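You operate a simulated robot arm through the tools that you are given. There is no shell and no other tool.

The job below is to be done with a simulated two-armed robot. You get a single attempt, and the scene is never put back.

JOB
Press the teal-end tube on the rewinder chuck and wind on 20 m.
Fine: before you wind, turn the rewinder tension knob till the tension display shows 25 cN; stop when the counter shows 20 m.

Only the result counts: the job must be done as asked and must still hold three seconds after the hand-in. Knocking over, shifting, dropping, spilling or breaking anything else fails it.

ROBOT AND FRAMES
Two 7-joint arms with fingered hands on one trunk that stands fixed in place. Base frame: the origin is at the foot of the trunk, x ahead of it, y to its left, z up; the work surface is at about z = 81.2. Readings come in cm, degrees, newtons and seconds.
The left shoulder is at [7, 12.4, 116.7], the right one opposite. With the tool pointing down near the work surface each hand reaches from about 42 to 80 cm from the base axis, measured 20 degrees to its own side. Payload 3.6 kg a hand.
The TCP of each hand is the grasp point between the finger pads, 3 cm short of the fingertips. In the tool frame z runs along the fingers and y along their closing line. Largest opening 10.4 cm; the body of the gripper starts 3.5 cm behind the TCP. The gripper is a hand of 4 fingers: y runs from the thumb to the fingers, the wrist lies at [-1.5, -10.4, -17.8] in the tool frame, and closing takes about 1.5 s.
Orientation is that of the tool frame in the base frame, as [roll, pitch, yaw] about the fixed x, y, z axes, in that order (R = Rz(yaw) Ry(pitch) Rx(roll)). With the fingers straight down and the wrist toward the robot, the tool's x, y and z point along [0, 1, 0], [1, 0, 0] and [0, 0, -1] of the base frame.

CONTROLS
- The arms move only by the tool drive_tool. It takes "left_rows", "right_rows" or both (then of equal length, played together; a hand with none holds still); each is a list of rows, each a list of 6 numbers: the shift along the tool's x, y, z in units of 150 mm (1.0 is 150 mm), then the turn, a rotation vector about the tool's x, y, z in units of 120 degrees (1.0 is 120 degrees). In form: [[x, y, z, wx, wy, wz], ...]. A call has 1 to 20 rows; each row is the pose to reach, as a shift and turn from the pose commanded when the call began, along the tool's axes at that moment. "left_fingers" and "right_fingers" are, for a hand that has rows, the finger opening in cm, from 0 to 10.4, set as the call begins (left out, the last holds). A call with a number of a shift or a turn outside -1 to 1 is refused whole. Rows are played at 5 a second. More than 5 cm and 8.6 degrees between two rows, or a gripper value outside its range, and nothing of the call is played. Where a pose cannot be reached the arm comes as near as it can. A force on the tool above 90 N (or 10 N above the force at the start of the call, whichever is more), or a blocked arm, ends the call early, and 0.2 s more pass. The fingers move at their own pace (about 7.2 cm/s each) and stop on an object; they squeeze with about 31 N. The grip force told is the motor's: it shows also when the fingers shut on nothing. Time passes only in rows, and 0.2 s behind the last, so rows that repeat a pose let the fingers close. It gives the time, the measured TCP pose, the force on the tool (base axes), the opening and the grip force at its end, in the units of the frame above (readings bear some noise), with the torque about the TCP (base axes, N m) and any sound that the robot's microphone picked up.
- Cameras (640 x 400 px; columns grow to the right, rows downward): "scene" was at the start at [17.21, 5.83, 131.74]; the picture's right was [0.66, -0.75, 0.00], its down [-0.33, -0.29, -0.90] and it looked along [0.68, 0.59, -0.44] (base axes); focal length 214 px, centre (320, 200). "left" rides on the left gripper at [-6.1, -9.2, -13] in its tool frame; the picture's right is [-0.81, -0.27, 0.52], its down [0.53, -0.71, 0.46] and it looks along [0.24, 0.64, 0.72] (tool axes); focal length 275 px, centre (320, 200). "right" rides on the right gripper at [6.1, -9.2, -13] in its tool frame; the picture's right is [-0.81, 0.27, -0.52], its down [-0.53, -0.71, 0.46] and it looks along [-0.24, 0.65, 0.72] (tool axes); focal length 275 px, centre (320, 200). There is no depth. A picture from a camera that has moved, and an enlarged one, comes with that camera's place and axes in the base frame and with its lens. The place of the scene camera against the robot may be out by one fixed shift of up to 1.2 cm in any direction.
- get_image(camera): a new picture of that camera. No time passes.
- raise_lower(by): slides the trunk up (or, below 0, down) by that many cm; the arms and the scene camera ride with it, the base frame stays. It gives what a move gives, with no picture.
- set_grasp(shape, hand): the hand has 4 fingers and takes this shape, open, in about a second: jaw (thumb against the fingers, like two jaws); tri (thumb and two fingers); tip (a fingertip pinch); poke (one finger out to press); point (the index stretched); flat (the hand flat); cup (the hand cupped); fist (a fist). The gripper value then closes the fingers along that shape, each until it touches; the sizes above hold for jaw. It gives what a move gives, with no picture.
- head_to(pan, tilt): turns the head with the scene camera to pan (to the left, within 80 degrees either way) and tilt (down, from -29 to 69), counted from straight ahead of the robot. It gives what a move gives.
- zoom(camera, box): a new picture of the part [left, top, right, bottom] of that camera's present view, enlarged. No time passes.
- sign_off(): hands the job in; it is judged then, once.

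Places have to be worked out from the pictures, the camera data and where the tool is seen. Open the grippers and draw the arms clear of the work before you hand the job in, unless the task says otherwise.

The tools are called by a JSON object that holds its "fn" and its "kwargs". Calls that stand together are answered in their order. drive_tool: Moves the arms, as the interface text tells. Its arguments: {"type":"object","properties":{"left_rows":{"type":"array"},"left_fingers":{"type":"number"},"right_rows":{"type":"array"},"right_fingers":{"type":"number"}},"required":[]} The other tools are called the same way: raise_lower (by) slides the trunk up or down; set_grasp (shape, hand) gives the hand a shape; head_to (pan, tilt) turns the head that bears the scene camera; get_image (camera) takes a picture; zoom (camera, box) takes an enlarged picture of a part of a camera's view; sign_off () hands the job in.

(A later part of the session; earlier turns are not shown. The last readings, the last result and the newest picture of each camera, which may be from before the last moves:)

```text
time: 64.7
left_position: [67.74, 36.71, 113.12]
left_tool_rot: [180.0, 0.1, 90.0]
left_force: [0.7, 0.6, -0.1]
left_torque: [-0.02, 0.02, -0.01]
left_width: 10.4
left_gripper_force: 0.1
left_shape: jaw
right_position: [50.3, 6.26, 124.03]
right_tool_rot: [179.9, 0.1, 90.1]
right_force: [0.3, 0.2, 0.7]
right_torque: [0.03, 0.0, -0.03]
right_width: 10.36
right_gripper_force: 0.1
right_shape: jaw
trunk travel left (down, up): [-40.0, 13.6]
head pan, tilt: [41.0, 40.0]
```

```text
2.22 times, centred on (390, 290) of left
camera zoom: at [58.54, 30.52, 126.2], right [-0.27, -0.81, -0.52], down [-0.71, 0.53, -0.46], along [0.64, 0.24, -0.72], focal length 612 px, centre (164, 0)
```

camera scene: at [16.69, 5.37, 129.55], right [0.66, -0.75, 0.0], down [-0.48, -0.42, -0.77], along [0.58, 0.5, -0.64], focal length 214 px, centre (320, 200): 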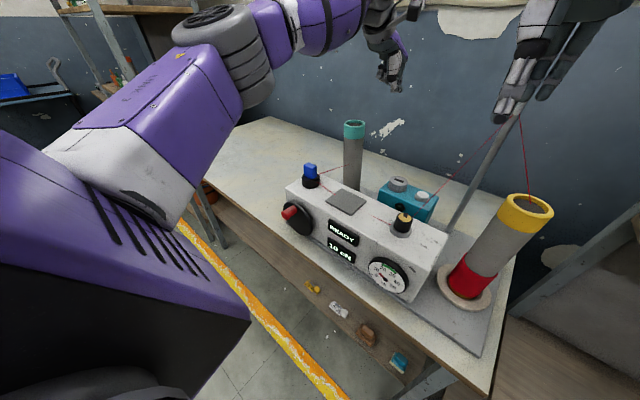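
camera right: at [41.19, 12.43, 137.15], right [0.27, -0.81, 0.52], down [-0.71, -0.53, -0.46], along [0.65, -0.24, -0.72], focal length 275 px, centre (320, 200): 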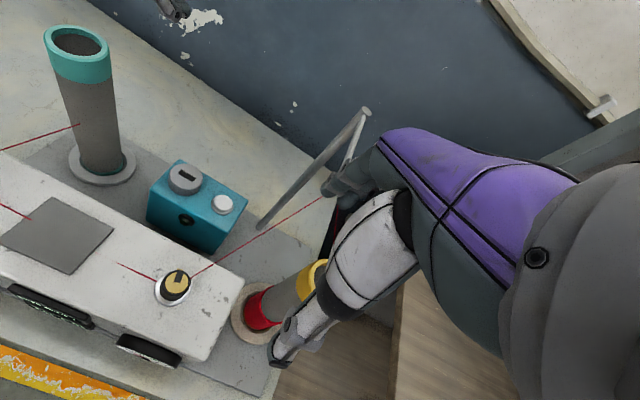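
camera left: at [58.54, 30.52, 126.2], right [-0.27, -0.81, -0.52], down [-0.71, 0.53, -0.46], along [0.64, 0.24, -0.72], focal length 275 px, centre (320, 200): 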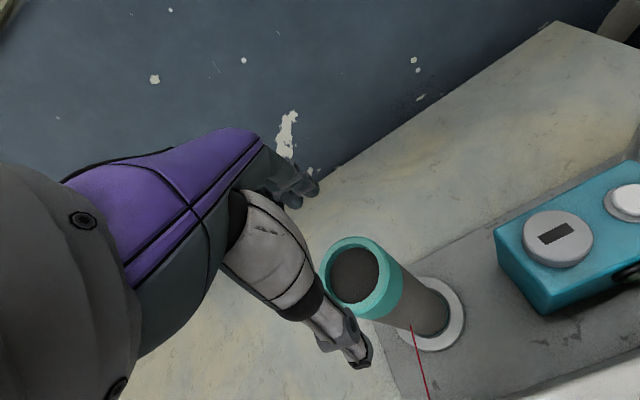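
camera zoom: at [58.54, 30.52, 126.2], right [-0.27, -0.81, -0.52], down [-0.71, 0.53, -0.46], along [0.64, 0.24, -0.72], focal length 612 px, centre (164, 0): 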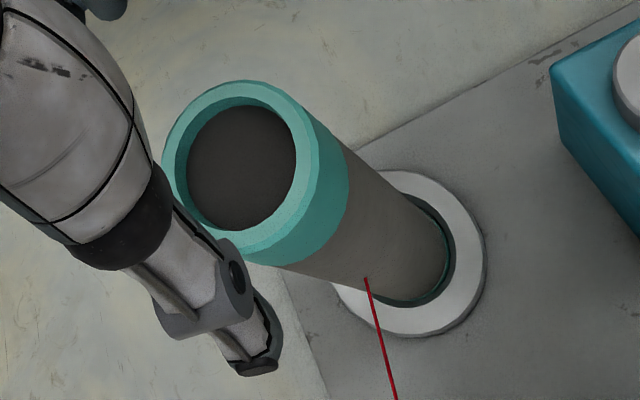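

The top is now at about (67.1, 36.4, 107.6), so the tube is 2–3 mm deeper but leans about 2.5° towards −x after my release. I lower the open hand and push the collar gently towards +x with the thumb to set it upright.

{"fn": "drive_tool", "kwargs": {"left_rows": [[-0.01, 0, 0.15, 0, 0, 0], [-0.01, 0, 0.3, 0, 0, 0], [-0.01, 0, 0.45, 0, 0, 0], [-0.01, 0.04, 0.5, 0, 0, 0], [-0.01, 0.08, 0.5, 0, 0, 0], [-0.01, 0.12, 0.5, 0, 0, 0], [-0.01, 0.12, 0.5, 0, 0, 0]]}}

{"fn": "drive_tool", "kwargs": {"left_rows": [[0, 0.01, 0, 0, 0, 0], [0, 0.02, 0, 0, 0, 0], [0, 0.03, 0, 0, 0, 0], [0, 0.04, 0, 0, 0, 0], [0, 0.05, 0, 0, 0, 0], [0, 0.06, 0, 0, 0, 0], [0, 0.06, 0, 0, 0, 0]]}}

{"fn": "zoom", "kwargs": {"camera": "right", "box": [0, 0, 200, 200]}}

{"fn": "get_image", "kwargs": {"camera": "left"}}

```text
time: 66.3
left_position: [69.6, 36.49, 105.54]
left_tool_rot: [-180.0, -0.1, 90.1]
left_force: [0.6, 0.1, 0.3]
left_torque: [-0.02, 0.03, -0.03]
left_width: 10.36
left_gripper_force: 0.1
left_shape: jaw
right_position: [50.32, 6.27, 124.08]
right_tool_rot: [-180.0, 0.0, 90.0]
right_force: [0.5, 0.9, 0.6]
right_torque: [0.02, -0.02, 0.0]
right_width: 10.38
right_gripper_force: 0.1
right_shape: jaw
trunk travel left (down, up): [-40.0, 13.6]
head pan, tilt: [41.0, 40.0]
```

```text
time: 67.9
left_position: [70.32, 36.51, 105.54]
left_tool_rot: [-180.0, 0.0, 90.0]
left_force: [-0.4, 0.6, -0.3]
left_torque: [0.01, 0.0, 0.02]
left_width: 10.4
left_gripper_force: 0.1
left_shape: jaw
right_position: [50.27, 6.2, 124.11]
right_tool_rot: [-179.9, 0.0, 90.0]
right_force: [0.6, -0.4, -0.3]
right_torque: [-0.03, 0.02, -0.03]
right_width: 10.39
right_gripper_force: 0.1
right_shape: jaw
trunk travel left (down, up): [-40.0, 13.6]
head pan, tilt: [41.0, 40.0]
```

```text
2.00 times, centred on (100, 100) of right
camera zoom: at [41.19, 12.46, 137.15], right [0.27, -0.81, 0.52], down [-0.71, -0.53, -0.46], along [0.65, -0.24, -0.72], focal length 551 px, centre (760, 400)
```

zoom: 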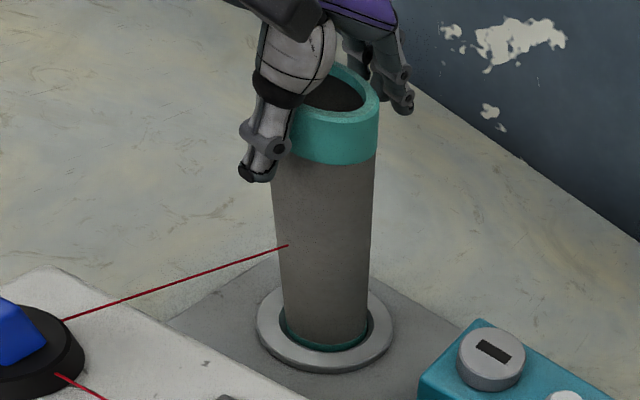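

```text
taken
camera left: at [61.21, 30.41, 118.61], right [-0.27, -0.81, -0.52], down [-0.71, 0.53, -0.46], along [0.64, 0.24, -0.72], focal length 275 px, centre (320, 200)
```

left: 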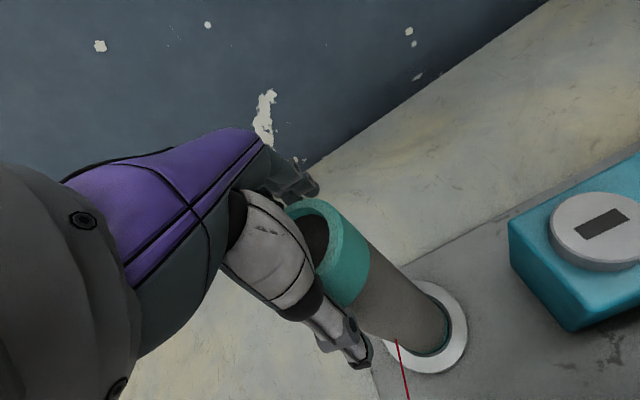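

The tube moved with almost no force, so it is standing loose in the socket and can rock. I back the thumb off and look at how it rests.

{"fn": "drive_tool", "kwargs": {"left_rows": [[0, -0.03, 0, 0, 0, 0], [0, -0.06, 0, 0, 0, 0], [0, -0.1, 0, 0, 0, 0], [0, -0.13, 0, 0, 0, 0], [0, -0.13, 0, 0, 0, 0]]}}

{"fn": "zoom", "kwargs": {"camera": "right", "box": [0, 0, 200, 200]}}

{"fn": "zoom", "kwargs": {"camera": "scene", "box": [310, 80, 410, 200]}}

{"fn": "zoom", "kwargs": {"camera": "left", "box": [260, 160, 500, 390]}}

```text
time: 69.1
left_position: [68.44, 36.46, 105.65]
left_tool_rot: [-180.0, -0.1, 89.9]
left_force: [-0.6, 0.2, -0.8]
left_torque: [0.01, -0.02, 0.05]
left_width: 10.41
left_gripper_force: 0.0
left_shape: jaw
right_position: [50.31, 6.28, 124.03]
right_tool_rot: [180.0, -0.1, 90.0]
right_force: [-0.5, -0.5, -0.2]
right_torque: [0.02, 0.01, -0.01]
right_width: 10.34
right_gripper_force: 0.0
right_shape: jaw
trunk travel left (down, up): [-40.0, 13.6]
head pan, tilt: [41.0, 40.0]
```

```text
2.00 times, centred on (100, 100) of right
camera zoom: at [41.19, 12.46, 137.15], right [0.27, -0.81, 0.52], down [-0.71, -0.53, -0.46], along [0.65, -0.24, -0.72], focal length 551 px, centre (760, 400)
```

zoom: 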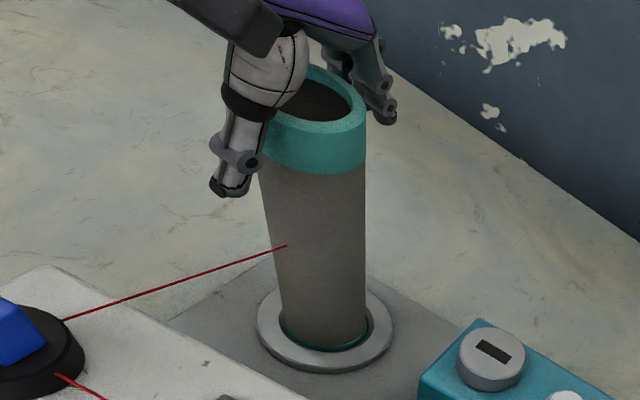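

```text
3.33 times, centred on (360, 140) of scene
camera zoom: at [16.69, 5.39, 129.55], right [0.66, -0.75, 0.0], down [-0.48, -0.42, -0.77], along [0.58, 0.5, -0.64], focal length 715 px, centre (187, 400)
```

zoom: 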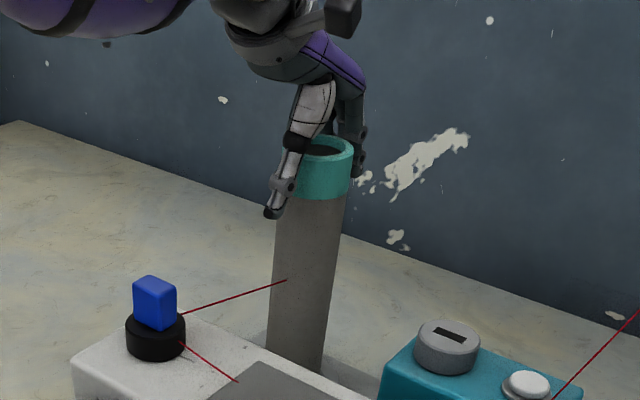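

```text
1.74 times, centred on (380, 275) of left
camera zoom: at [59.29, 30.37, 118.63], right [-0.27, -0.81, -0.52], down [-0.71, 0.53, -0.46], along [0.65, 0.24, -0.72], focal length 479 px, centre (216, 70)
```

zoom: 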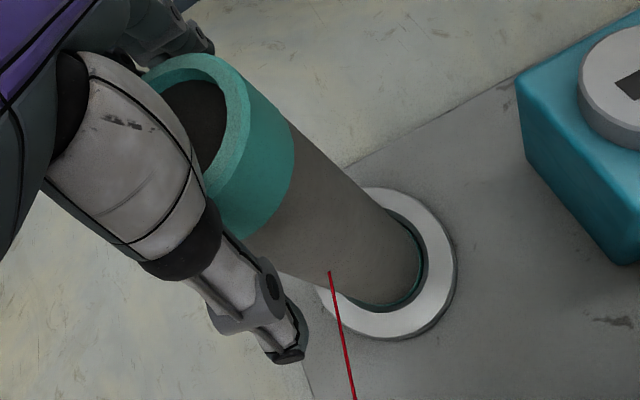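

The tube now appears upright in both the right and scene views. I raise the left hand clear and confirm.

{"fn": "drive_tool", "kwargs": {"left_rows": [[0, -0.02, -0.1, 0, 0, 0], [0, -0.02, -0.2, 0, 0, 0], [0, -0.02, -0.3, 0, 0, 0], [0, -0.02, -0.45, 0, 0, 0], [0, -0.02, -0.6, 0, 0, 0], [0, -0.02, -0.6, 0, 0, 0]]}}

{"fn": "zoom", "kwargs": {"camera": "right", "box": [0, 0, 200, 200]}}

{"fn": "zoom", "kwargs": {"camera": "scene", "box": [310, 80, 410, 200]}}

{"fn": "zoom", "kwargs": {"camera": "left", "box": [280, 200, 500, 380]}}

```text
time: 70.5
left_position: [68.12, 36.56, 114.46]
left_tool_rot: [180.0, -0.1, 90.0]
left_force: [0.2, -1.0, -0.1]
left_torque: [-0.02, -0.02, 0.0]
left_width: 10.37
left_gripper_force: 0.1
left_shape: jaw
right_position: [50.28, 6.38, 124.26]
right_tool_rot: [-180.0, 0.0, 89.9]
right_force: [-0.8, -0.5, -0.2]
right_torque: [0.03, -0.01, 0.03]
right_width: 10.35
right_gripper_force: 0.0
right_shape: jaw
trunk travel left (down, up): [-40.0, 13.6]
head pan, tilt: [41.0, 40.0]
```

```text
2.00 times, centred on (100, 100) of right
camera zoom: at [41.19, 12.45, 137.16], right [0.27, -0.81, 0.52], down [-0.71, -0.53, -0.46], along [0.65, -0.24, -0.72], focal length 551 px, centre (760, 400)
```

zoom: 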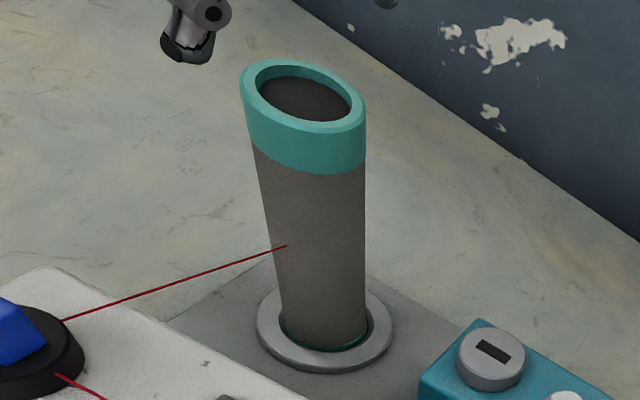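

```text
3.33 times, centred on (360, 140) of scene
camera zoom: at [16.69, 5.39, 129.55], right [0.66, -0.75, 0.0], down [-0.48, -0.42, -0.77], along [0.58, 0.5, -0.64], focal length 715 px, centre (187, 400)
```

zoom: 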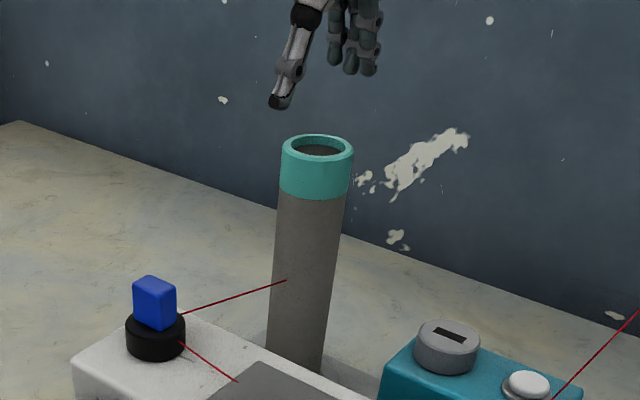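

```text
2.22 times, centred on (390, 290) of left
camera zoom: at [58.91, 30.39, 127.56], right [-0.27, -0.81, -0.52], down [-0.71, 0.53, -0.46], along [0.64, 0.24, -0.72], focal length 612 px, centre (164, 0)
```

zoom: 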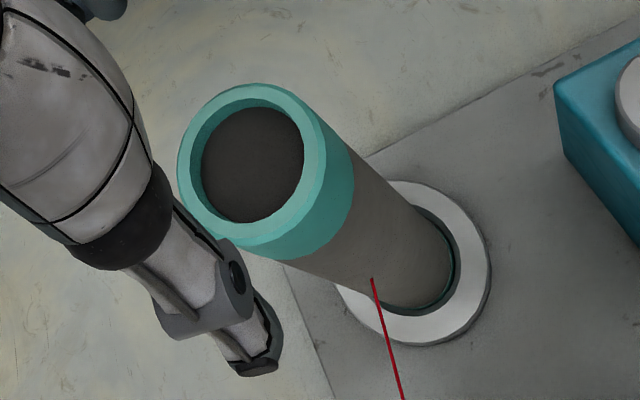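

The tube stands upright now: top at (67.95, 36.3, 107.6) over the socket centre (68.3, 36.2). While it is well aligned I take a centred grip slightly higher (no palm contact) and give it one clean press.

{"fn": "drive_tool", "kwargs": {"left_rows": [[-0.01, -0.02, 0.1, 0, 0, 0], [-0.02, -0.04, 0.25, 0, 0, 0], [-0.02, -0.04, 0.4, 0, 0, 0], [-0.02, -0.04, 0.55, 0, 0, 0], [-0.02, -0.04, 0.65, 0, 0, 0], [-0.02, -0.04, 0.69, 0, 0, 0], [-0.02, -0.04, 0.69, 0, 0, 0]]}}

{"fn": "drive_tool", "kwargs": {"left_rows": [[0, 0, 0, 0, 0, 0], [0, 0, 0, 0, 0, 0], [0, 0, 0, 0, 0, 0], [0, 0, 0, 0, 0, 0], [0, 0, 0, 0, 0, 0], [0, 0, 0, 0, 0, 0], [0, 0, 0, 0, 0, 0], [0, 0, 0, 0, 0, 0]], "left_fingers": 0}}

{"fn": "zoom", "kwargs": {"camera": "right", "box": [0, 0, 200, 200]}}

{"fn": "zoom", "kwargs": {"camera": "scene", "box": [310, 80, 410, 200]}}

```text
time: 72.1
left_position: [67.5, 36.16, 104.21]
left_tool_rot: [180.0, 0.1, 90.1]
left_force: [0.6, -0.1, 0.6]
left_torque: [0.01, -0.01, 0.02]
left_width: 10.37
left_gripper_force: 0.0
left_shape: jaw
right_position: [50.4, 6.28, 124.05]
right_tool_rot: [179.9, -0.1, 89.9]
right_force: [0.6, 0.6, 0.0]
right_torque: [0.04, -0.02, -0.01]
right_width: 10.35
right_gripper_force: 0.1
right_shape: jaw
trunk travel left (down, up): [-40.0, 13.6]
head pan, tilt: [41.0, 40.0]
```

```text
time: 73.9
left_position: [67.56, 36.19, 104.3]
left_tool_rot: [-180.0, 0.0, 90.0]
left_force: [0.3, -0.7, -0.1]
left_torque: [-0.02, -0.03, -0.02]
left_width: 5.2
left_gripper_force: 31.6
left_shape: jaw
right_position: [50.31, 6.31, 124.08]
right_tool_rot: [-180.0, 0.0, 90.0]
right_force: [-0.6, -0.4, -0.1]
right_torque: [0.03, -0.01, -0.03]
right_width: 10.36
right_gripper_force: 0.0
right_shape: jaw
trunk travel left (down, up): [-40.0, 13.6]
head pan, tilt: [41.0, 40.0]
```

```text
2.00 times, centred on (100, 100) of right
camera zoom: at [41.19, 12.46, 137.15], right [0.27, -0.81, 0.52], down [-0.71, -0.53, -0.46], along [0.65, -0.24, -0.72], focal length 551 px, centre (760, 400)
```

zoom: 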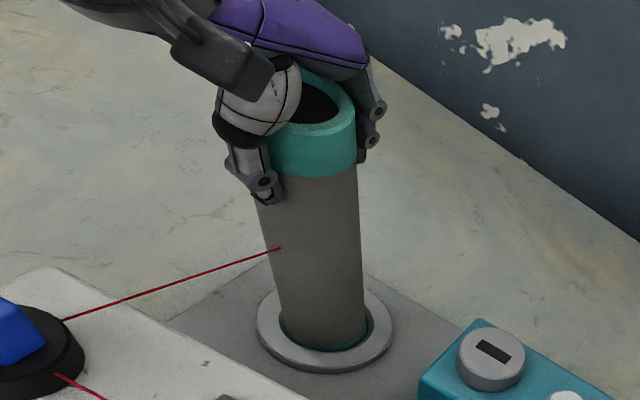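

```text
3.33 times, centred on (360, 140) of scene
camera zoom: at [16.69, 5.39, 129.55], right [0.66, -0.75, 0.0], down [-0.48, -0.42, -0.77], along [0.58, 0.5, -0.64], focal length 715 px, centre (187, 400)
```

zoom: 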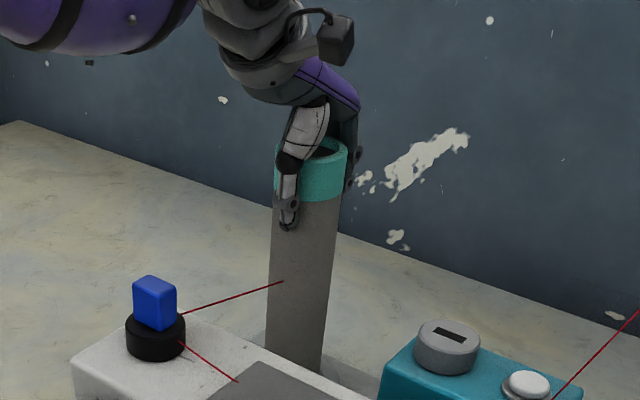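

The grip pulled the tube about 0.5 cm towards −x without any resistance. I move the hand +0.5 cm in x to make it upright again and then press straight down.

{"fn": "drive_tool", "kwargs": {"left_rows": [[0, 0.012, 0, 0, 0, 0], [0, 0.024, 0, 0, 0, 0], [0, 0.036, 0, 0, 0, 0], [0, 0.036, 0, 0, 0, 0]]}}

{"fn": "zoom", "kwargs": {"camera": "right", "box": [0, 0, 200, 200]}}

{"fn": "zoom", "kwargs": {"camera": "left", "box": [280, 200, 500, 380]}}

```text
time: 74.9
left_position: [68.02, 36.27, 104.17]
left_tool_rot: [-180.0, 0.0, 90.1]
left_force: [-0.7, 0.9, -0.5]
left_torque: [-0.01, 0.25, 0.0]
left_width: 5.15
left_gripper_force: 30.9
left_shape: jaw
right_position: [50.26, 6.37, 124.08]
right_tool_rot: [-180.0, 0.0, 90.1]
right_force: [0.2, -0.4, 0.2]
right_torque: [0.03, -0.01, -0.01]
right_width: 10.34
right_gripper_force: 0.1
right_shape: jaw
trunk travel left (down, up): [-40.0, 13.6]
head pan, tilt: [41.0, 40.0]
```

```text
2.00 times, centred on (100, 100) of right
camera zoom: at [41.19, 12.46, 137.15], right [0.27, -0.81, 0.52], down [-0.71, -0.53, -0.46], along [0.65, -0.24, -0.72], focal length 551 px, centre (760, 400)
```

zoom: 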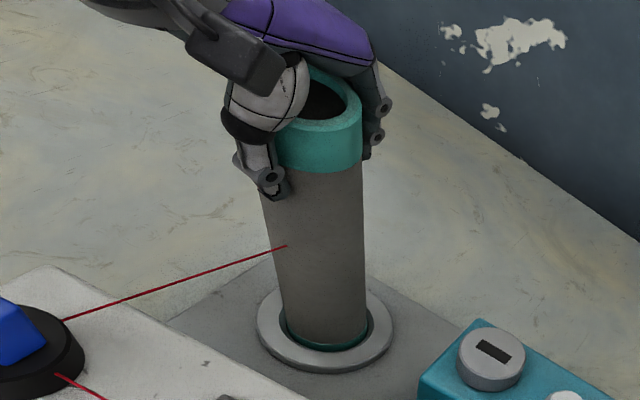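

```text
2.22 times, centred on (390, 290) of left
camera zoom: at [58.92, 30.11, 117.28], right [-0.27, -0.81, -0.52], down [-0.71, 0.53, -0.46], along [0.64, 0.24, -0.72], focal length 612 px, centre (164, 0)
```

zoom: 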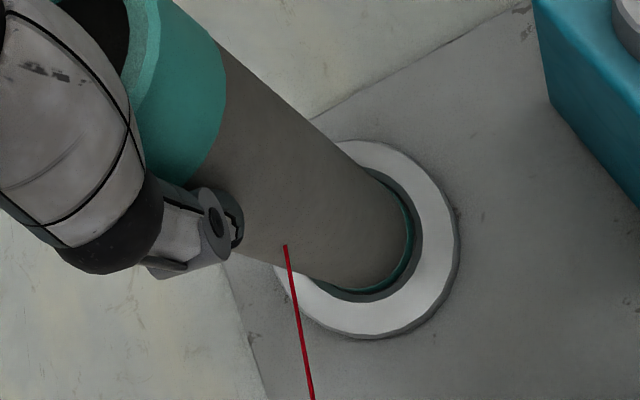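

Now it is upright and unstressed. I press straight down in fine steps.

{"fn": "drive_tool", "kwargs": {"left_rows": [[0, 0, 0.01, 0, 0, 0], [0, 0, 0.02, 0, 0, 0], [0, 0, 0.03, 0, 0, 0], [0, 0, 0.04, 0, 0, 0], [0, 0, 0.04, 0, 0, 0]]}}

{"fn": "drive_tool", "kwargs": {"left_rows": [[0, 0, 0.01, 0, 0, 0], [0, 0, 0.02, 0, 0, 0], [0, 0, 0.03, 0, 0, 0], [0, 0, 0.03, 0, 0, 0]]}}

{"fn": "zoom", "kwargs": {"camera": "right", "box": [0, 0, 200, 200]}}

{"fn": "zoom", "kwargs": {"camera": "left", "box": [280, 200, 500, 380]}}

```text
time: 76.1
left_position: [68.07, 36.07, 104.03]
left_tool_rot: [179.5, 0.0, 89.9]
left_force: [2.8, 1.0, 22.7]
left_torque: [0.07, 0.15, -0.02]
left_width: 5.28
left_gripper_force: 31.5
left_shape: jaw
right_position: [50.22, 6.25, 124.21]
right_tool_rot: [180.0, -0.1, 89.9]
right_force: [-0.5, -0.8, 0.5]
right_torque: [0.0, 0.0, -0.03]
right_width: 10.39
right_gripper_force: 0.1
right_shape: jaw
trunk travel left (down, up): [-40.0, 13.6]
head pan, tilt: [41.0, 40.0]
```

```text
time: 77.1
left_position: [68.15, 36.02, 103.78]
left_tool_rot: [179.2, 0.0, 89.9]
left_force: [2.0, 0.8, 37.2]
left_torque: [0.14, 0.18, 0.0]
left_width: 5.36
left_gripper_force: 31.4
left_shape: jaw
right_position: [50.13, 6.07, 124.29]
right_tool_rot: [179.8, -0.2, 89.9]
right_force: [0.2, -0.4, 1.9]
right_torque: [0.03, -0.02, 0.0]
right_width: 10.38
right_gripper_force: 0.0
right_shape: jaw
trunk travel left (down, up): [-40.0, 13.6]
head pan, tilt: [41.0, 40.0]
```

```text
2.00 times, centred on (100, 100) of right
camera zoom: at [40.92, 12.29, 137.27], right [0.27, -0.81, 0.52], down [-0.71, -0.53, -0.46], along [0.65, -0.24, -0.72], focal length 551 px, centre (760, 400)
```

zoom: 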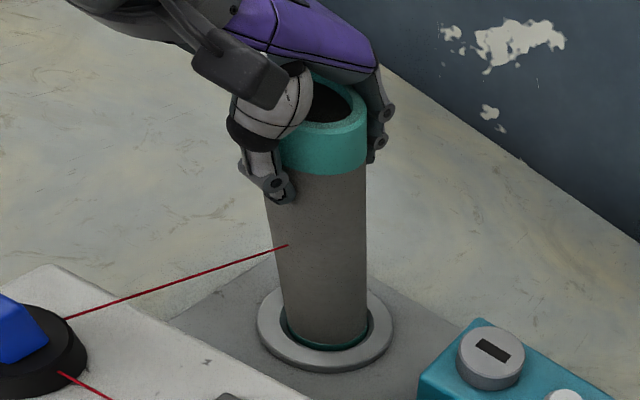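

```text
2.22 times, centred on (390, 290) of left
camera zoom: at [58.75, 29.92, 116.85], right [-0.27, -0.81, -0.52], down [-0.71, 0.53, -0.47], along [0.65, 0.24, -0.72], focal length 612 px, centre (164, 0)
```

zoom: 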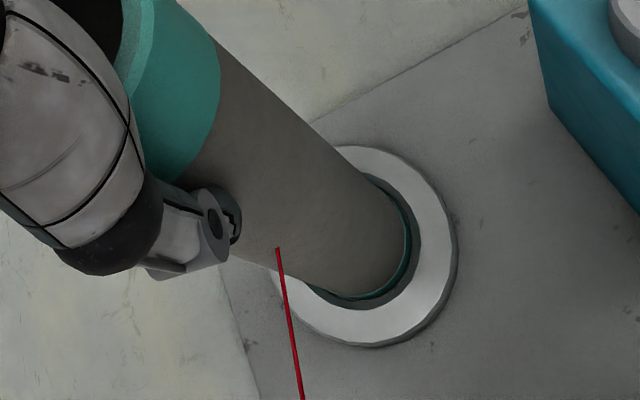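

A clean axial press of 37 N with no side load. I ease off to zero force before opening.

{"fn": "drive_tool", "kwargs": {"left_rows": [[0, 0, -0.015, 0, 0, 0], [0, 0, -0.03, 0, 0, 0], [0, 0, -0.045, 0, 0, 0], [0, 0, -0.055, 0, 0, 0], [0, 0, -0.055, 0, 0, 0]]}}

```text
time: 78.3
left_position: [68.12, 36.11, 103.97]
left_tool_rot: [-180.0, -0.2, 90.0]
left_force: [1.6, 0.6, 17.1]
left_torque: [0.06, -0.07, -0.05]
left_width: 5.35
left_gripper_force: 31.1
left_shape: jaw
right_position: [50.2, 6.15, 124.18]
right_tool_rot: [179.9, 0.0, 89.9]
right_force: [0.2, -0.2, 0.1]
right_torque: [-0.03, 0.01, 0.01]
right_width: 10.37
right_gripper_force: 0.0
right_shape: jaw
trunk travel left (down, up): [-40.0, 13.6]
head pan, tilt: [41.0, 40.0]
```

There are still 17 N of downward load, so I go up a few millimetres more.

{"fn": "drive_tool", "kwargs": {"left_rows": [[0, 0, -0.01, 0, 0, 0], [0, 0, -0.018, 0, 0, 0], [0, 0, -0.018, 0, 0, 0]]}}

```text
time: 79.1
left_position: [68.03, 36.21, 104.1]
left_tool_rot: [-179.8, -0.2, 90.0]
left_force: [0.3, -0.9, 3.2]
left_torque: [-0.02, -0.08, -0.01]
left_width: 5.27
left_gripper_force: 30.8
left_shape: jaw
right_position: [50.33, 6.16, 124.13]
right_tool_rot: [-179.9, 0.0, 90.0]
right_force: [-0.8, -0.1, 0.0]
right_torque: [0.02, 0.01, 0.01]
right_width: 10.39
right_gripper_force: 0.1
right_shape: jaw
trunk travel left (down, up): [-40.0, 13.6]
head pan, tilt: [41.0, 40.0]
```

The load is almost zero. I open the fingers, raise the hand and check the tube again.

{"fn": "drive_tool", "kwargs": {"left_rows": [[0, 0, 0, 0, 0, 0], [0, 0, 0, 0, 0, 0], [0, 0, 0, 0, 0, 0], [0, 0, 0, 0, 0, 0], [0, 0, 0, 0, 0, 0]], "left_fingers": 10.4}}

{"fn": "drive_tool", "kwargs": {"left_rows": [[0, 0, -0.1, 0, 0, 0], [0, 0, -0.2, 0, 0, 0], [0, 0, -0.3, 0, 0, 0], [0, 0, -0.45, 0, 0, 0], [0, 0, -0.6, 0, 0, 0], [0, 0, -0.7, 0, 0, 0], [0, 0, -0.7, 0, 0, 0]]}}

{"fn": "zoom", "kwargs": {"camera": "right", "box": [0, 0, 200, 200]}}

{"fn": "zoom", "kwargs": {"camera": "left", "box": [280, 200, 500, 380]}}

{"fn": "zoom", "kwargs": {"camera": "scene", "box": [310, 80, 410, 200]}}

```text
time: 80.3
left_position: [68.1, 36.24, 104.2]
left_tool_rot: [-180.0, 0.0, 90.0]
left_force: [-0.2, 0.2, 0.4]
left_torque: [0.0, -0.04, 0.01]
left_width: 10.34
left_gripper_force: 0.1
left_shape: jaw
right_position: [50.28, 6.24, 124.14]
right_tool_rot: [179.9, 0.0, 90.0]
right_force: [-0.2, -0.6, 0.2]
right_torque: [0.0, 0.0, -0.02]
right_width: 10.36
right_gripper_force: 0.0
right_shape: jaw
trunk travel left (down, up): [-40.0, 13.6]
head pan, tilt: [41.0, 40.0]
```

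```text
time: 81.9
left_position: [68.1, 36.22, 114.8]
left_tool_rot: [180.0, -0.1, 90.0]
left_force: [0.4, -1.2, -0.4]
left_torque: [0.0, 0.01, 0.05]
left_width: 10.37
left_gripper_force: 0.1
left_shape: jaw
right_position: [50.36, 6.28, 124.12]
right_tool_rot: [180.0, 0.0, 90.1]
right_force: [0.8, -0.4, -0.8]
right_torque: [0.02, 0.01, 0.01]
right_width: 10.38
right_gripper_force: 0.0
right_shape: jaw
trunk travel left (down, up): [-40.0, 13.6]
head pan, tilt: [41.0, 40.0]
```

```text
2.00 times, centred on (100, 100) of right
camera zoom: at [41.19, 12.44, 137.16], right [0.27, -0.81, 0.52], down [-0.71, -0.53, -0.46], along [0.65, -0.24, -0.72], focal length 551 px, centre (760, 400)
```

zoom: 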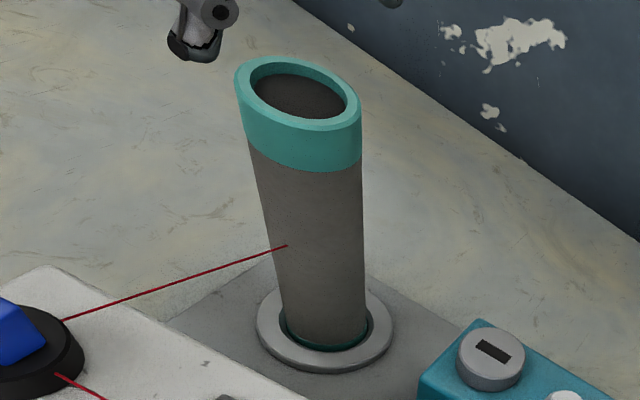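

```text
2.22 times, centred on (390, 290) of left
camera zoom: at [58.95, 30.07, 127.83], right [-0.27, -0.81, -0.52], down [-0.71, 0.53, -0.46], along [0.65, 0.24, -0.72], focal length 612 px, centre (164, 0)
```

zoom: 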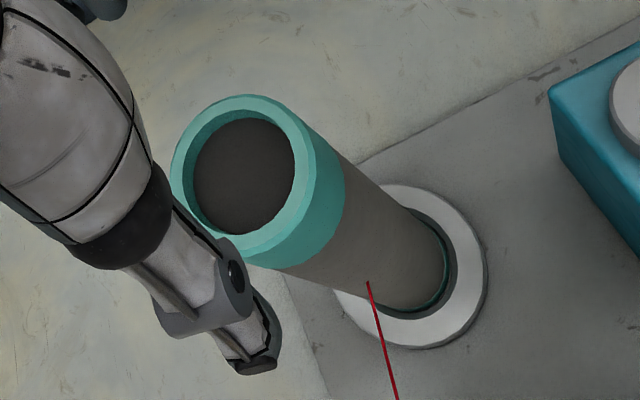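

```text
3.33 times, centred on (360, 140) of scene
camera zoom: at [16.69, 5.37, 129.55], right [0.66, -0.75, 0.0], down [-0.48, -0.42, -0.77], along [0.58, 0.5, -0.64], focal length 715 px, centre (187, 400)
```

zoom: 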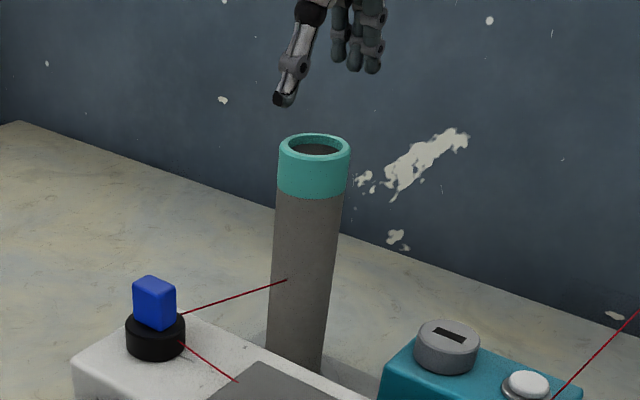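

The tube stands upright to within about 1° on the bottom of the socket. Next is the tension knob: I withdraw the left hand up and to the left, clear of the machine.

{"fn": "drive_tool", "kwargs": {"left_rows": [[0.1, -0.1, -0.1, 0, 0, 0], [0.2, -0.3, -0.15, 0, 0, 0], [0.3, -0.5, -0.2, 0, 0, 0], [0.4, -0.7, -0.2, 0, 0, 0], [0.5, -0.9, -0.2, 0, 0, 0], [0.6, -1.0, -0.2, 0, 0, 0]]}}

{"fn": "drive_tool", "kwargs": {"right_rows": [[0.1, 0, 0.15, 0, 0, 0], [0.2, 0, 0.3, 0, 0, 0], [0.3, 0, 0.45, 0, 0, 0], [0.43, 0, 0.6, 0, 0, 0], [0.43, 0, 0.75, 0, 0, 0], [0.43, 0, 0.75, 0, 0, 0]]}}

{"fn": "get_image", "kwargs": {"camera": "right"}}

{"fn": "get_image", "kwargs": {"camera": "scene"}}

```text
time: 83.3
left_position: [52.99, 45.16, 117.78]
left_tool_rot: [179.9, 0.0, 89.9]
left_force: [-0.7, -0.4, 0.1]
left_torque: [-0.02, 0.0, -0.01]
left_width: 10.35
left_gripper_force: 0.2
left_shape: jaw
right_position: [50.32, 6.41, 124.14]
right_tool_rot: [-180.0, -0.1, 90.0]
right_force: [0.3, -0.7, -0.1]
right_torque: [0.02, -0.02, 0.0]
right_width: 10.37
right_gripper_force: 0.0
right_shape: jaw
trunk travel left (down, up): [-40.0, 13.6]
head pan, tilt: [41.0, 40.0]
```

```text
time: 84.7
left_position: [52.69, 45.88, 117.7]
left_tool_rot: [179.7, 0.4, 90.0]
left_force: [-1.1, -0.1, 0.1]
left_torque: [-0.03, -0.01, -0.01]
left_width: 10.38
left_gripper_force: 0.1
left_shape: jaw
right_position: [49.91, 13.68, 112.85]
right_tool_rot: [179.7, 0.4, 90.2]
right_force: [0.1, -1.0, 0.2]
right_torque: [0.02, 0.02, -0.04]
right_width: 10.38
right_gripper_force: 0.0
right_shape: jaw
trunk travel left (down, up): [-40.0, 13.6]
head pan, tilt: [41.0, 40.0]
```

```text
taken
camera right: at [40.69, 19.83, 125.86], right [0.28, -0.81, 0.52], down [-0.71, -0.54, -0.46], along [0.65, -0.25, -0.72], focal length 275 px, centre (320, 200)
```

right: 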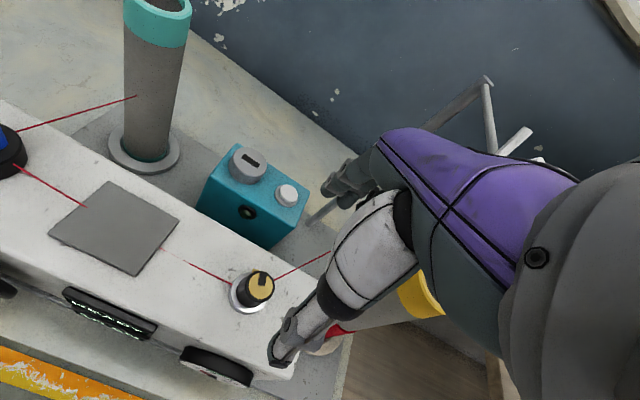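

```text
taken
camera scene: at [16.29, 6.19, 129.57], right [0.66, -0.75, 0.01], down [-0.48, -0.43, -0.77], along [0.58, 0.5, -0.64], focal length 214 px, centre (320, 200)
```

scene: 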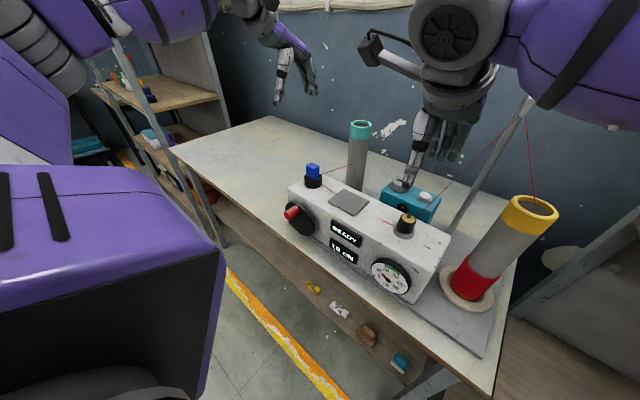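

The knob is clearly in view; I zoom in to read its pointer and shape, and to see the displays.

{"fn": "zoom", "kwargs": {"camera": "right", "box": [210, 250, 310, 330]}}

{"fn": "zoom", "kwargs": {"camera": "scene", "box": [320, 190, 450, 310]}}

```text
5.00 times, centred on (260, 290) of right
camera zoom: at [40.69, 19.83, 125.86], right [0.28, -0.81, 0.52], down [-0.71, -0.54, -0.46], along [0.65, -0.25, -0.72], focal length 1376 px, centre (620, -250)
```

zoom: 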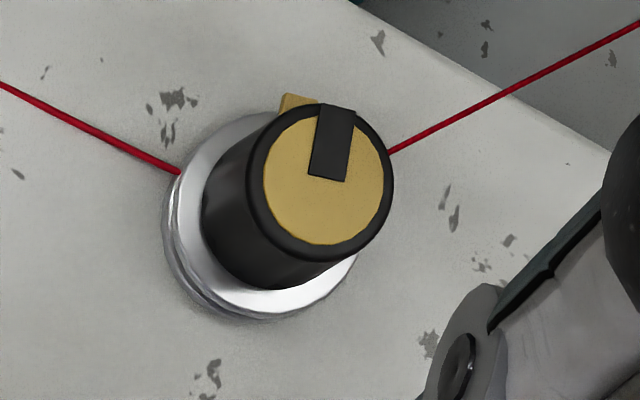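

```text
3.33 times, centred on (385, 250) of scene
camera zoom: at [16.29, 6.19, 129.57], right [0.66, -0.75, 0.01], down [-0.48, -0.43, -0.77], along [0.58, 0.5, -0.64], focal length 715 px, centre (103, 33)
```

zoom: 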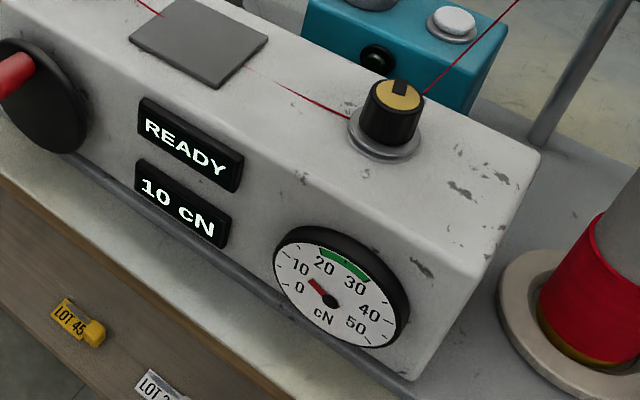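

The tension knob (about 3 cm across) is at about (51.8, 12.75) with its top near z = 96.9 and its pointer towards +x. I bring the right hand over it at z ≈ 102 and check the alignment.

{"fn": "drive_tool", "kwargs": {"right_rows": [[-0.03, 0.06, 0.15, 0, 0, 0], [-0.06, 0.12, 0.35, 0, 0, 0], [-0.06, 0.125, 0.55, 0, 0, 0], [-0.06, 0.125, 0.72, 0, 0, 0], [-0.06, 0.125, 0.72, 0, 0, 0], [-0.06, 0.125, 0.72, 0, 0, 0]]}}

{"fn": "get_image", "kwargs": {"camera": "right"}}

{"fn": "zoom", "kwargs": {"camera": "scene", "box": [350, 130, 470, 260]}}

```text
time: 86.3
left_position: [51.46, 46.44, 118.09]
left_tool_rot: [179.1, 0.6, 90.0]
left_force: [0.5, 1.3, 0.1]
left_torque: [-0.02, 0.0, 0.01]
left_width: 10.37
left_gripper_force: 0.0
left_shape: jaw
right_position: [50.32, 13.86, 103.28]
right_tool_rot: [178.2, 0.7, 91.2]
right_force: [0.4, -0.2, -0.1]
right_torque: [0.0, 0.01, -0.01]
right_width: 10.35
right_gripper_force: 0.1
right_shape: jaw
trunk travel left (down, up): [-40.0, 13.6]
head pan, tilt: [41.0, 40.0]
stopped in row 6 (right hand): the arm was blocked; the commanded pose is now the measured one
```

```text
taken
camera right: at [40.71, 20.02, 115.89], right [0.28, -0.8, 0.54], down [-0.69, -0.55, -0.47], along [0.67, -0.24, -0.7], focal length 275 px, centre (320, 200)
```

right: 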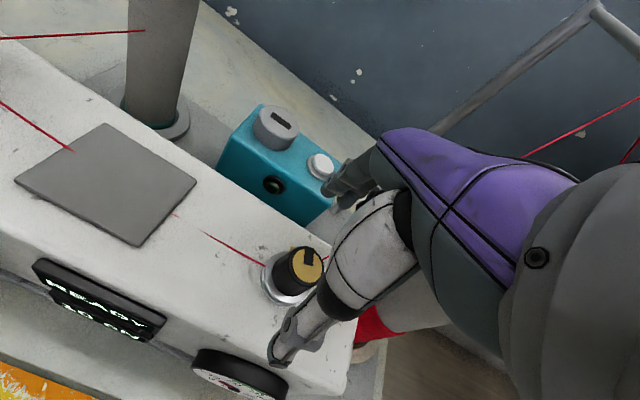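

```text
3.08 times, centred on (410, 195) of scene
camera zoom: at [14.83, 6.81, 129.64], right [0.66, -0.75, 0.02], down [-0.47, -0.43, -0.77], along [0.59, 0.5, -0.64], focal length 660 px, centre (43, 215)
```

zoom: 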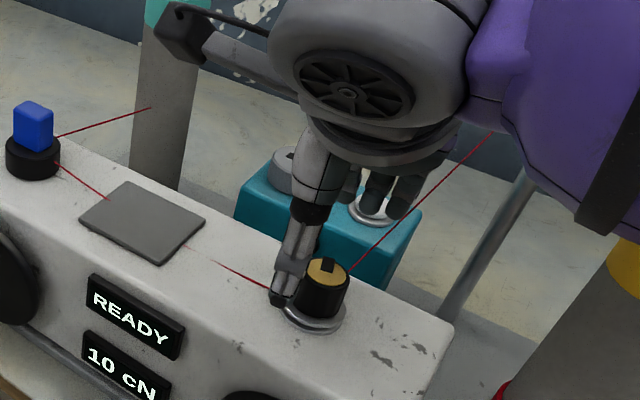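

The right arm is blocked by something and the whole trunk has been pushed back, so I back off at once, straight up the way I came.

{"fn": "drive_tool", "kwargs": {"right_rows": [[0, -0.05, -0.15, 0, 0, 0], [0, -0.1, -0.35, 0, 0, 0], [0, -0.1, -0.55, 0, 0, 0], [-0.05, -0.1, -0.75, 0, 0, 0], [-0.1, -0.1, -0.95, 0, 0, 0], [-0.1, -0.1, -0.95, 0, 0, 0]]}}

{"fn": "get_image", "kwargs": {"camera": "scene"}}

{"fn": "get_image", "kwargs": {"camera": "right"}}

{"fn": "get_image", "kwargs": {"camera": "left"}}

```text
time: 87.7
left_position: [52.48, 46.36, 117.44]
left_tool_rot: [179.8, 0.6, 90.1]
left_force: [0.2, -1.0, -1.0]
left_torque: [0.0, 0.04, -0.02]
left_width: 10.37
left_gripper_force: 0.0
left_shape: jaw
right_position: [49.6, 12.39, 116.91]
right_tool_rot: [179.1, 0.9, 91.2]
right_force: [0.1, 0.4, -0.9]
right_torque: [0.03, -0.01, -0.02]
right_width: 10.37
right_gripper_force: 0.1
right_shape: jaw
trunk travel left (down, up): [-40.0, 13.6]
head pan, tilt: [41.0, 40.0]
```

```text
taken
camera scene: at [16.06, 6.74, 129.59], right [0.66, -0.75, 0.01], down [-0.48, -0.43, -0.76], along [0.58, 0.5, -0.65], focal length 214 px, centre (320, 200)
```

scene: 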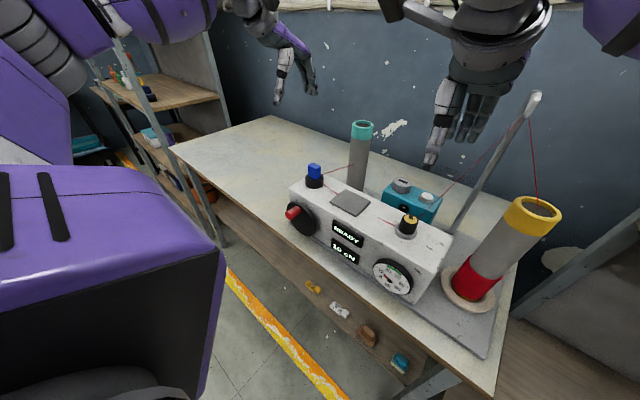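

```text
taken
camera right: at [40.16, 18.61, 129.67], right [0.28, -0.8, 0.54], down [-0.69, -0.56, -0.46], along [0.66, -0.24, -0.71], focal length 275 px, centre (320, 200)
```

right: 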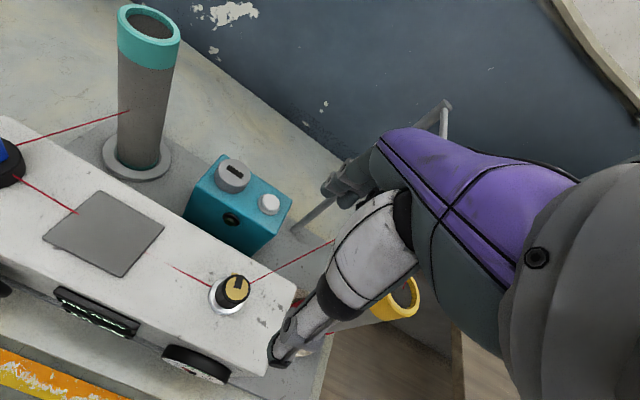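

```text
taken
camera left: at [43.27, 40.39, 130.61], right [-0.27, -0.82, -0.51], down [-0.71, 0.53, -0.47], along [0.65, 0.24, -0.72], focal length 275 px, centre (320, 200)
```

left: 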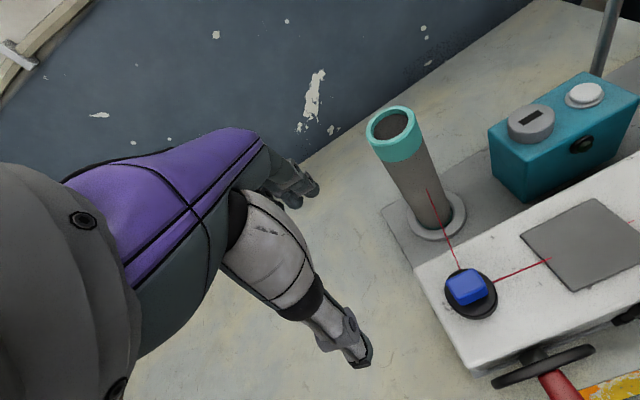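

The likely cause is the right upper arm pressing on the trunk when the hand crosses to y = 13. The knob lies straight ahead of the left shoulder, so I park the right hand high and to the right and use the left hand for the knob.

{"fn": "drive_tool", "kwargs": {"right_rows": [[-0.15, 0, -0.15, 0, 0, 0], [-0.3, 0, -0.3, 0, 0, 0], [-0.45, 0, -0.45, 0, 0, 0], [-0.6, -0.05, -0.5, 0, 0, 0], [-0.8, -0.1, -0.5, 0, 0, 0], [-0.98, -0.15, -0.5, 0, 0, 0], [-0.98, -0.15, -0.5, 0, 0, 0], [-0.98, -0.15, -0.5, 0, 0, 0]]}}

{"fn": "get_image", "kwargs": {"camera": "scene"}}

{"fn": "get_image", "kwargs": {"camera": "right"}}

```text
time: 89.5
left_position: [52.79, 46.4, 117.36]
left_tool_rot: [179.8, 0.6, 90.1]
left_force: [0.4, 0.0, 0.1]
left_torque: [-0.01, -0.03, -0.02]
left_width: 10.35
left_gripper_force: 0.0
left_shape: jaw
right_position: [47.8, -2.17, 124.19]
right_tool_rot: [179.1, 1.0, 91.2]
right_force: [0.9, -0.5, 0.0]
right_torque: [-0.02, 0.03, -0.01]
right_width: 10.38
right_gripper_force: 0.1
right_shape: jaw
trunk travel left (down, up): [-40.0, 13.6]
head pan, tilt: [41.0, 40.0]
```

```text
taken
camera scene: at [16.35, 6.77, 129.52], right [0.66, -0.75, 0.01], down [-0.48, -0.43, -0.76], along [0.58, 0.5, -0.65], focal length 214 px, centre (320, 200)
```

scene: 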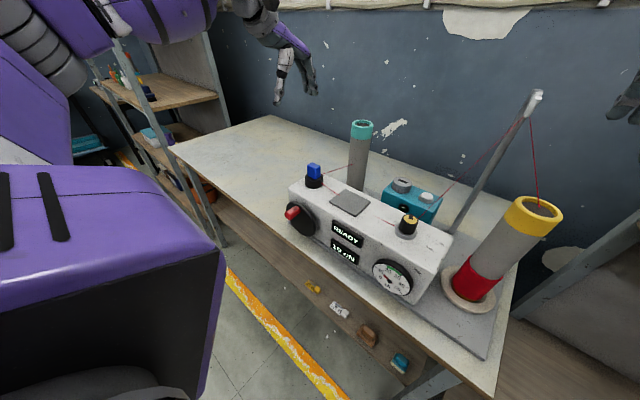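

```text
taken
camera right: at [38.38, 3.99, 137.04], right [0.28, -0.8, 0.54], down [-0.7, -0.56, -0.46], along [0.66, -0.24, -0.71], focal length 275 px, centre (320, 200)
```

right: 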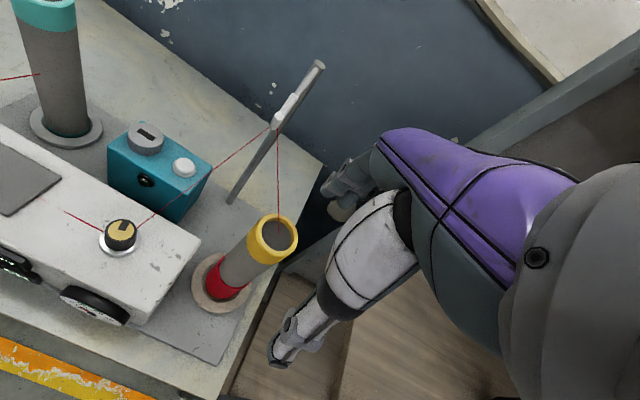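

The machine, supply tube and stand all look unmoved. The robot's body still reads about 1.4 cm off its first position, so I wait a moment and watch whether it settles.

{"fn": "drive_tool", "kwargs": {"left_rows": [[0, 0, 0, 0, 0, 0], [0, 0, 0, 0, 0, 0], [0, 0, 0, 0, 0, 0], [0, 0, 0, 0, 0, 0], [0, 0, 0, 0, 0, 0]], "right_rows": [[-0.1, 0, 0, 0, 0, 0], [-0.2, 0, 0, 0, 0, 0], [-0.3, 0, 0, 0, 0, 0], [-0.3, 0, 0, 0, 0, 0], [-0.3, 0, 0, 0, 0, 0]]}}

{"fn": "zoom", "kwargs": {"camera": "scene", "box": [320, 180, 460, 310]}}

```text
time: 90.7
left_position: [51.51, 45.9, 118.2]
left_tool_rot: [179.2, 0.4, 90.1]
left_force: [0.0, 0.6, -0.7]
left_torque: [0.03, -0.02, 0.01]
left_width: 10.38
left_gripper_force: 0.0
left_shape: jaw
right_position: [46.52, -7.34, 125.15]
right_tool_rot: [177.9, 0.8, 91.2]
right_force: [0.0, 0.3, 0.0]
right_torque: [-0.01, 0.04, -0.03]
right_width: 10.38
right_gripper_force: 0.1
right_shape: jaw
trunk travel left (down, up): [-40.0, 13.6]
head pan, tilt: [41.0, 40.0]
```

```text
3.08 times, centred on (390, 245) of scene
camera zoom: at [14.97, 6.24, 129.73], right [0.66, -0.75, 0.01], down [-0.47, -0.43, -0.77], along [0.59, 0.5, -0.64], focal length 660 px, centre (105, 62)
```

zoom: 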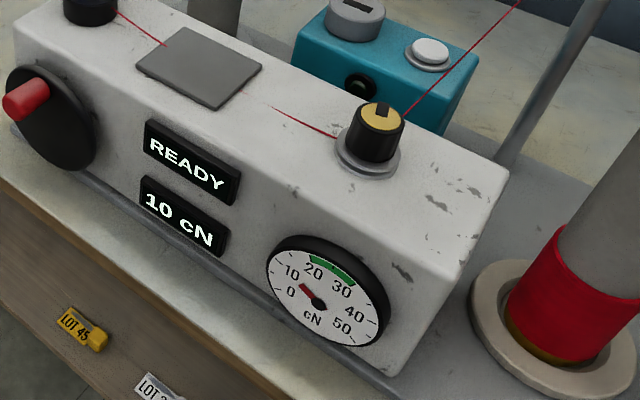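

The body is still being pushed (now 1.7 cm in −x), so the right arm must still be touching something. I turn the head to the right to see it.

{"fn": "head_to", "kwargs": {"pan": -35, "tilt": 30}}

{"fn": "get_image", "kwargs": {"camera": "scene"}}

```text
time: 92.2
left_position: [51.43, 45.99, 118.13]
left_tool_rot: [179.2, 0.4, 90.2]
left_force: [0.8, 0.3, -0.3]
left_torque: [0.0, 0.01, -0.02]
left_width: 10.34
left_gripper_force: 0.0
left_shape: jaw
right_position: [46.45, -7.4, 125.19]
right_tool_rot: [178.1, 0.8, 91.2]
right_force: [-0.9, -0.3, 0.3]
right_torque: [0.0, 0.02, 0.02]
right_width: 10.37
right_gripper_force: 0.0
right_shape: jaw
trunk travel left (down, up): [-40.0, 13.6]
head pan, tilt: [-35.0, 30.0]
```

```text
taken
camera scene: at [15.94, -4.53, 131.34], right [-0.57, -0.82, 0.0], down [-0.4, 0.28, -0.87], along [0.72, -0.5, -0.49], focal length 214 px, centre (320, 200)
```

scene: 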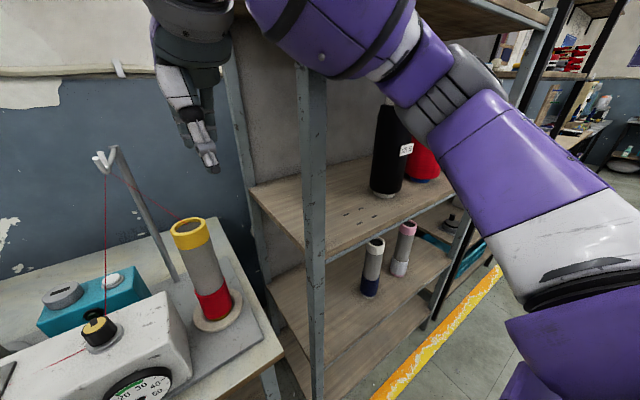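

A shelf rack stands to the right and the right arm's elbow is up against it. I look higher to see the contact.

{"fn": "head_to", "kwargs": {"pan": -50, "tilt": 5}}

{"fn": "get_image", "kwargs": {"camera": "scene"}}

```text
time: 93.0
left_position: [51.58, 45.84, 118.11]
left_tool_rot: [179.3, 0.5, 90.0]
left_force: [-1.6, 0.1, -0.3]
left_torque: [0.01, -0.02, 0.02]
left_width: 10.37
left_gripper_force: 0.0
left_shape: jaw
right_position: [46.52, -7.32, 125.06]
right_tool_rot: [177.9, 0.7, 91.2]
right_force: [-0.5, 0.1, -0.6]
right_torque: [-0.02, 0.01, -0.01]
right_width: 10.41
right_gripper_force: 0.1
right_shape: jaw
trunk travel left (down, up): [-40.0, 13.6]
head pan, tilt: [-50.0, 5.0]
```

```text
taken
camera scene: at [14.38, -6.37, 135.37], right [-0.77, -0.64, -0.01], down [-0.04, 0.06, -1.0], along [0.64, -0.76, -0.07], focal length 214 px, centre (320, 200)
```

scene: 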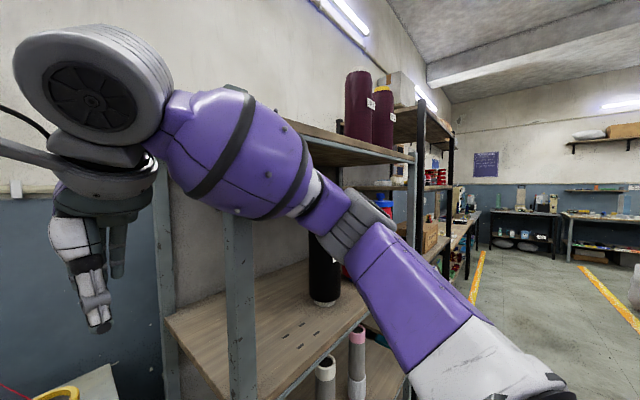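

The elbow is at about (29, −33, 130), pressed on the front of the rack. I bring the right hand back to its starting pose (50.4, 6.4, 124.1), which was free at the start, also undoing the small orientation error.

{"fn": "drive_tool", "kwargs": {"right_rows": [[0.15, 0.1, 0, 0.005, 0.002, 0.003], [0.3, 0.2, 0, 0.01, 0.004, 0.006], [0.45, 0.26, 0.03, 0.015, 0.006, 0.01], [0.6, 0.26, 0.05, 0.015, 0.006, 0.01], [0.75, 0.26, 0.06, 0.015, 0.006, 0.01], [0.91, 0.26, 0.06, 0.015, 0.006, 0.01], [0.91, 0.26, 0.06, 0.015, 0.006, 0.01], [0.91, 0.26, 0.06, 0.015, 0.006, 0.01]]}}

{"fn": "get_image", "kwargs": {"camera": "scene"}}

```text
time: 94.8
left_position: [51.76, 44.84, 118.49]
left_tool_rot: [179.2, -0.2, 90.1]
left_force: [-0.1, -1.0, 1.1]
left_torque: [0.0, 0.0, 0.02]
left_width: 10.38
left_gripper_force: 0.1
left_shape: jaw
right_position: [50.59, 4.81, 123.78]
right_tool_rot: [-179.2, -0.8, 89.3]
right_force: [-0.2, -0.8, 0.4]
right_torque: [0.01, 0.01, -0.01]
right_width: 10.39
right_gripper_force: 0.0
right_shape: jaw
trunk travel left (down, up): [-40.0, 13.6]
head pan, tilt: [-50.0, 5.0]
```

```text
taken
camera scene: at [14.64, -7.7, 135.23], right [-0.77, -0.64, -0.01], down [-0.04, 0.07, -1.0], along [0.64, -0.76, -0.08], focal length 214 px, centre (320, 200)
```

scene: 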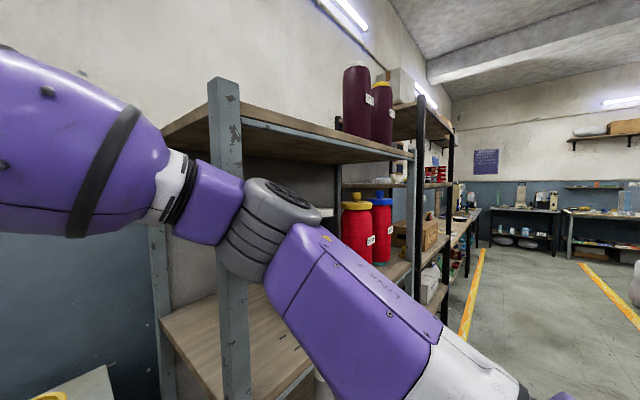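

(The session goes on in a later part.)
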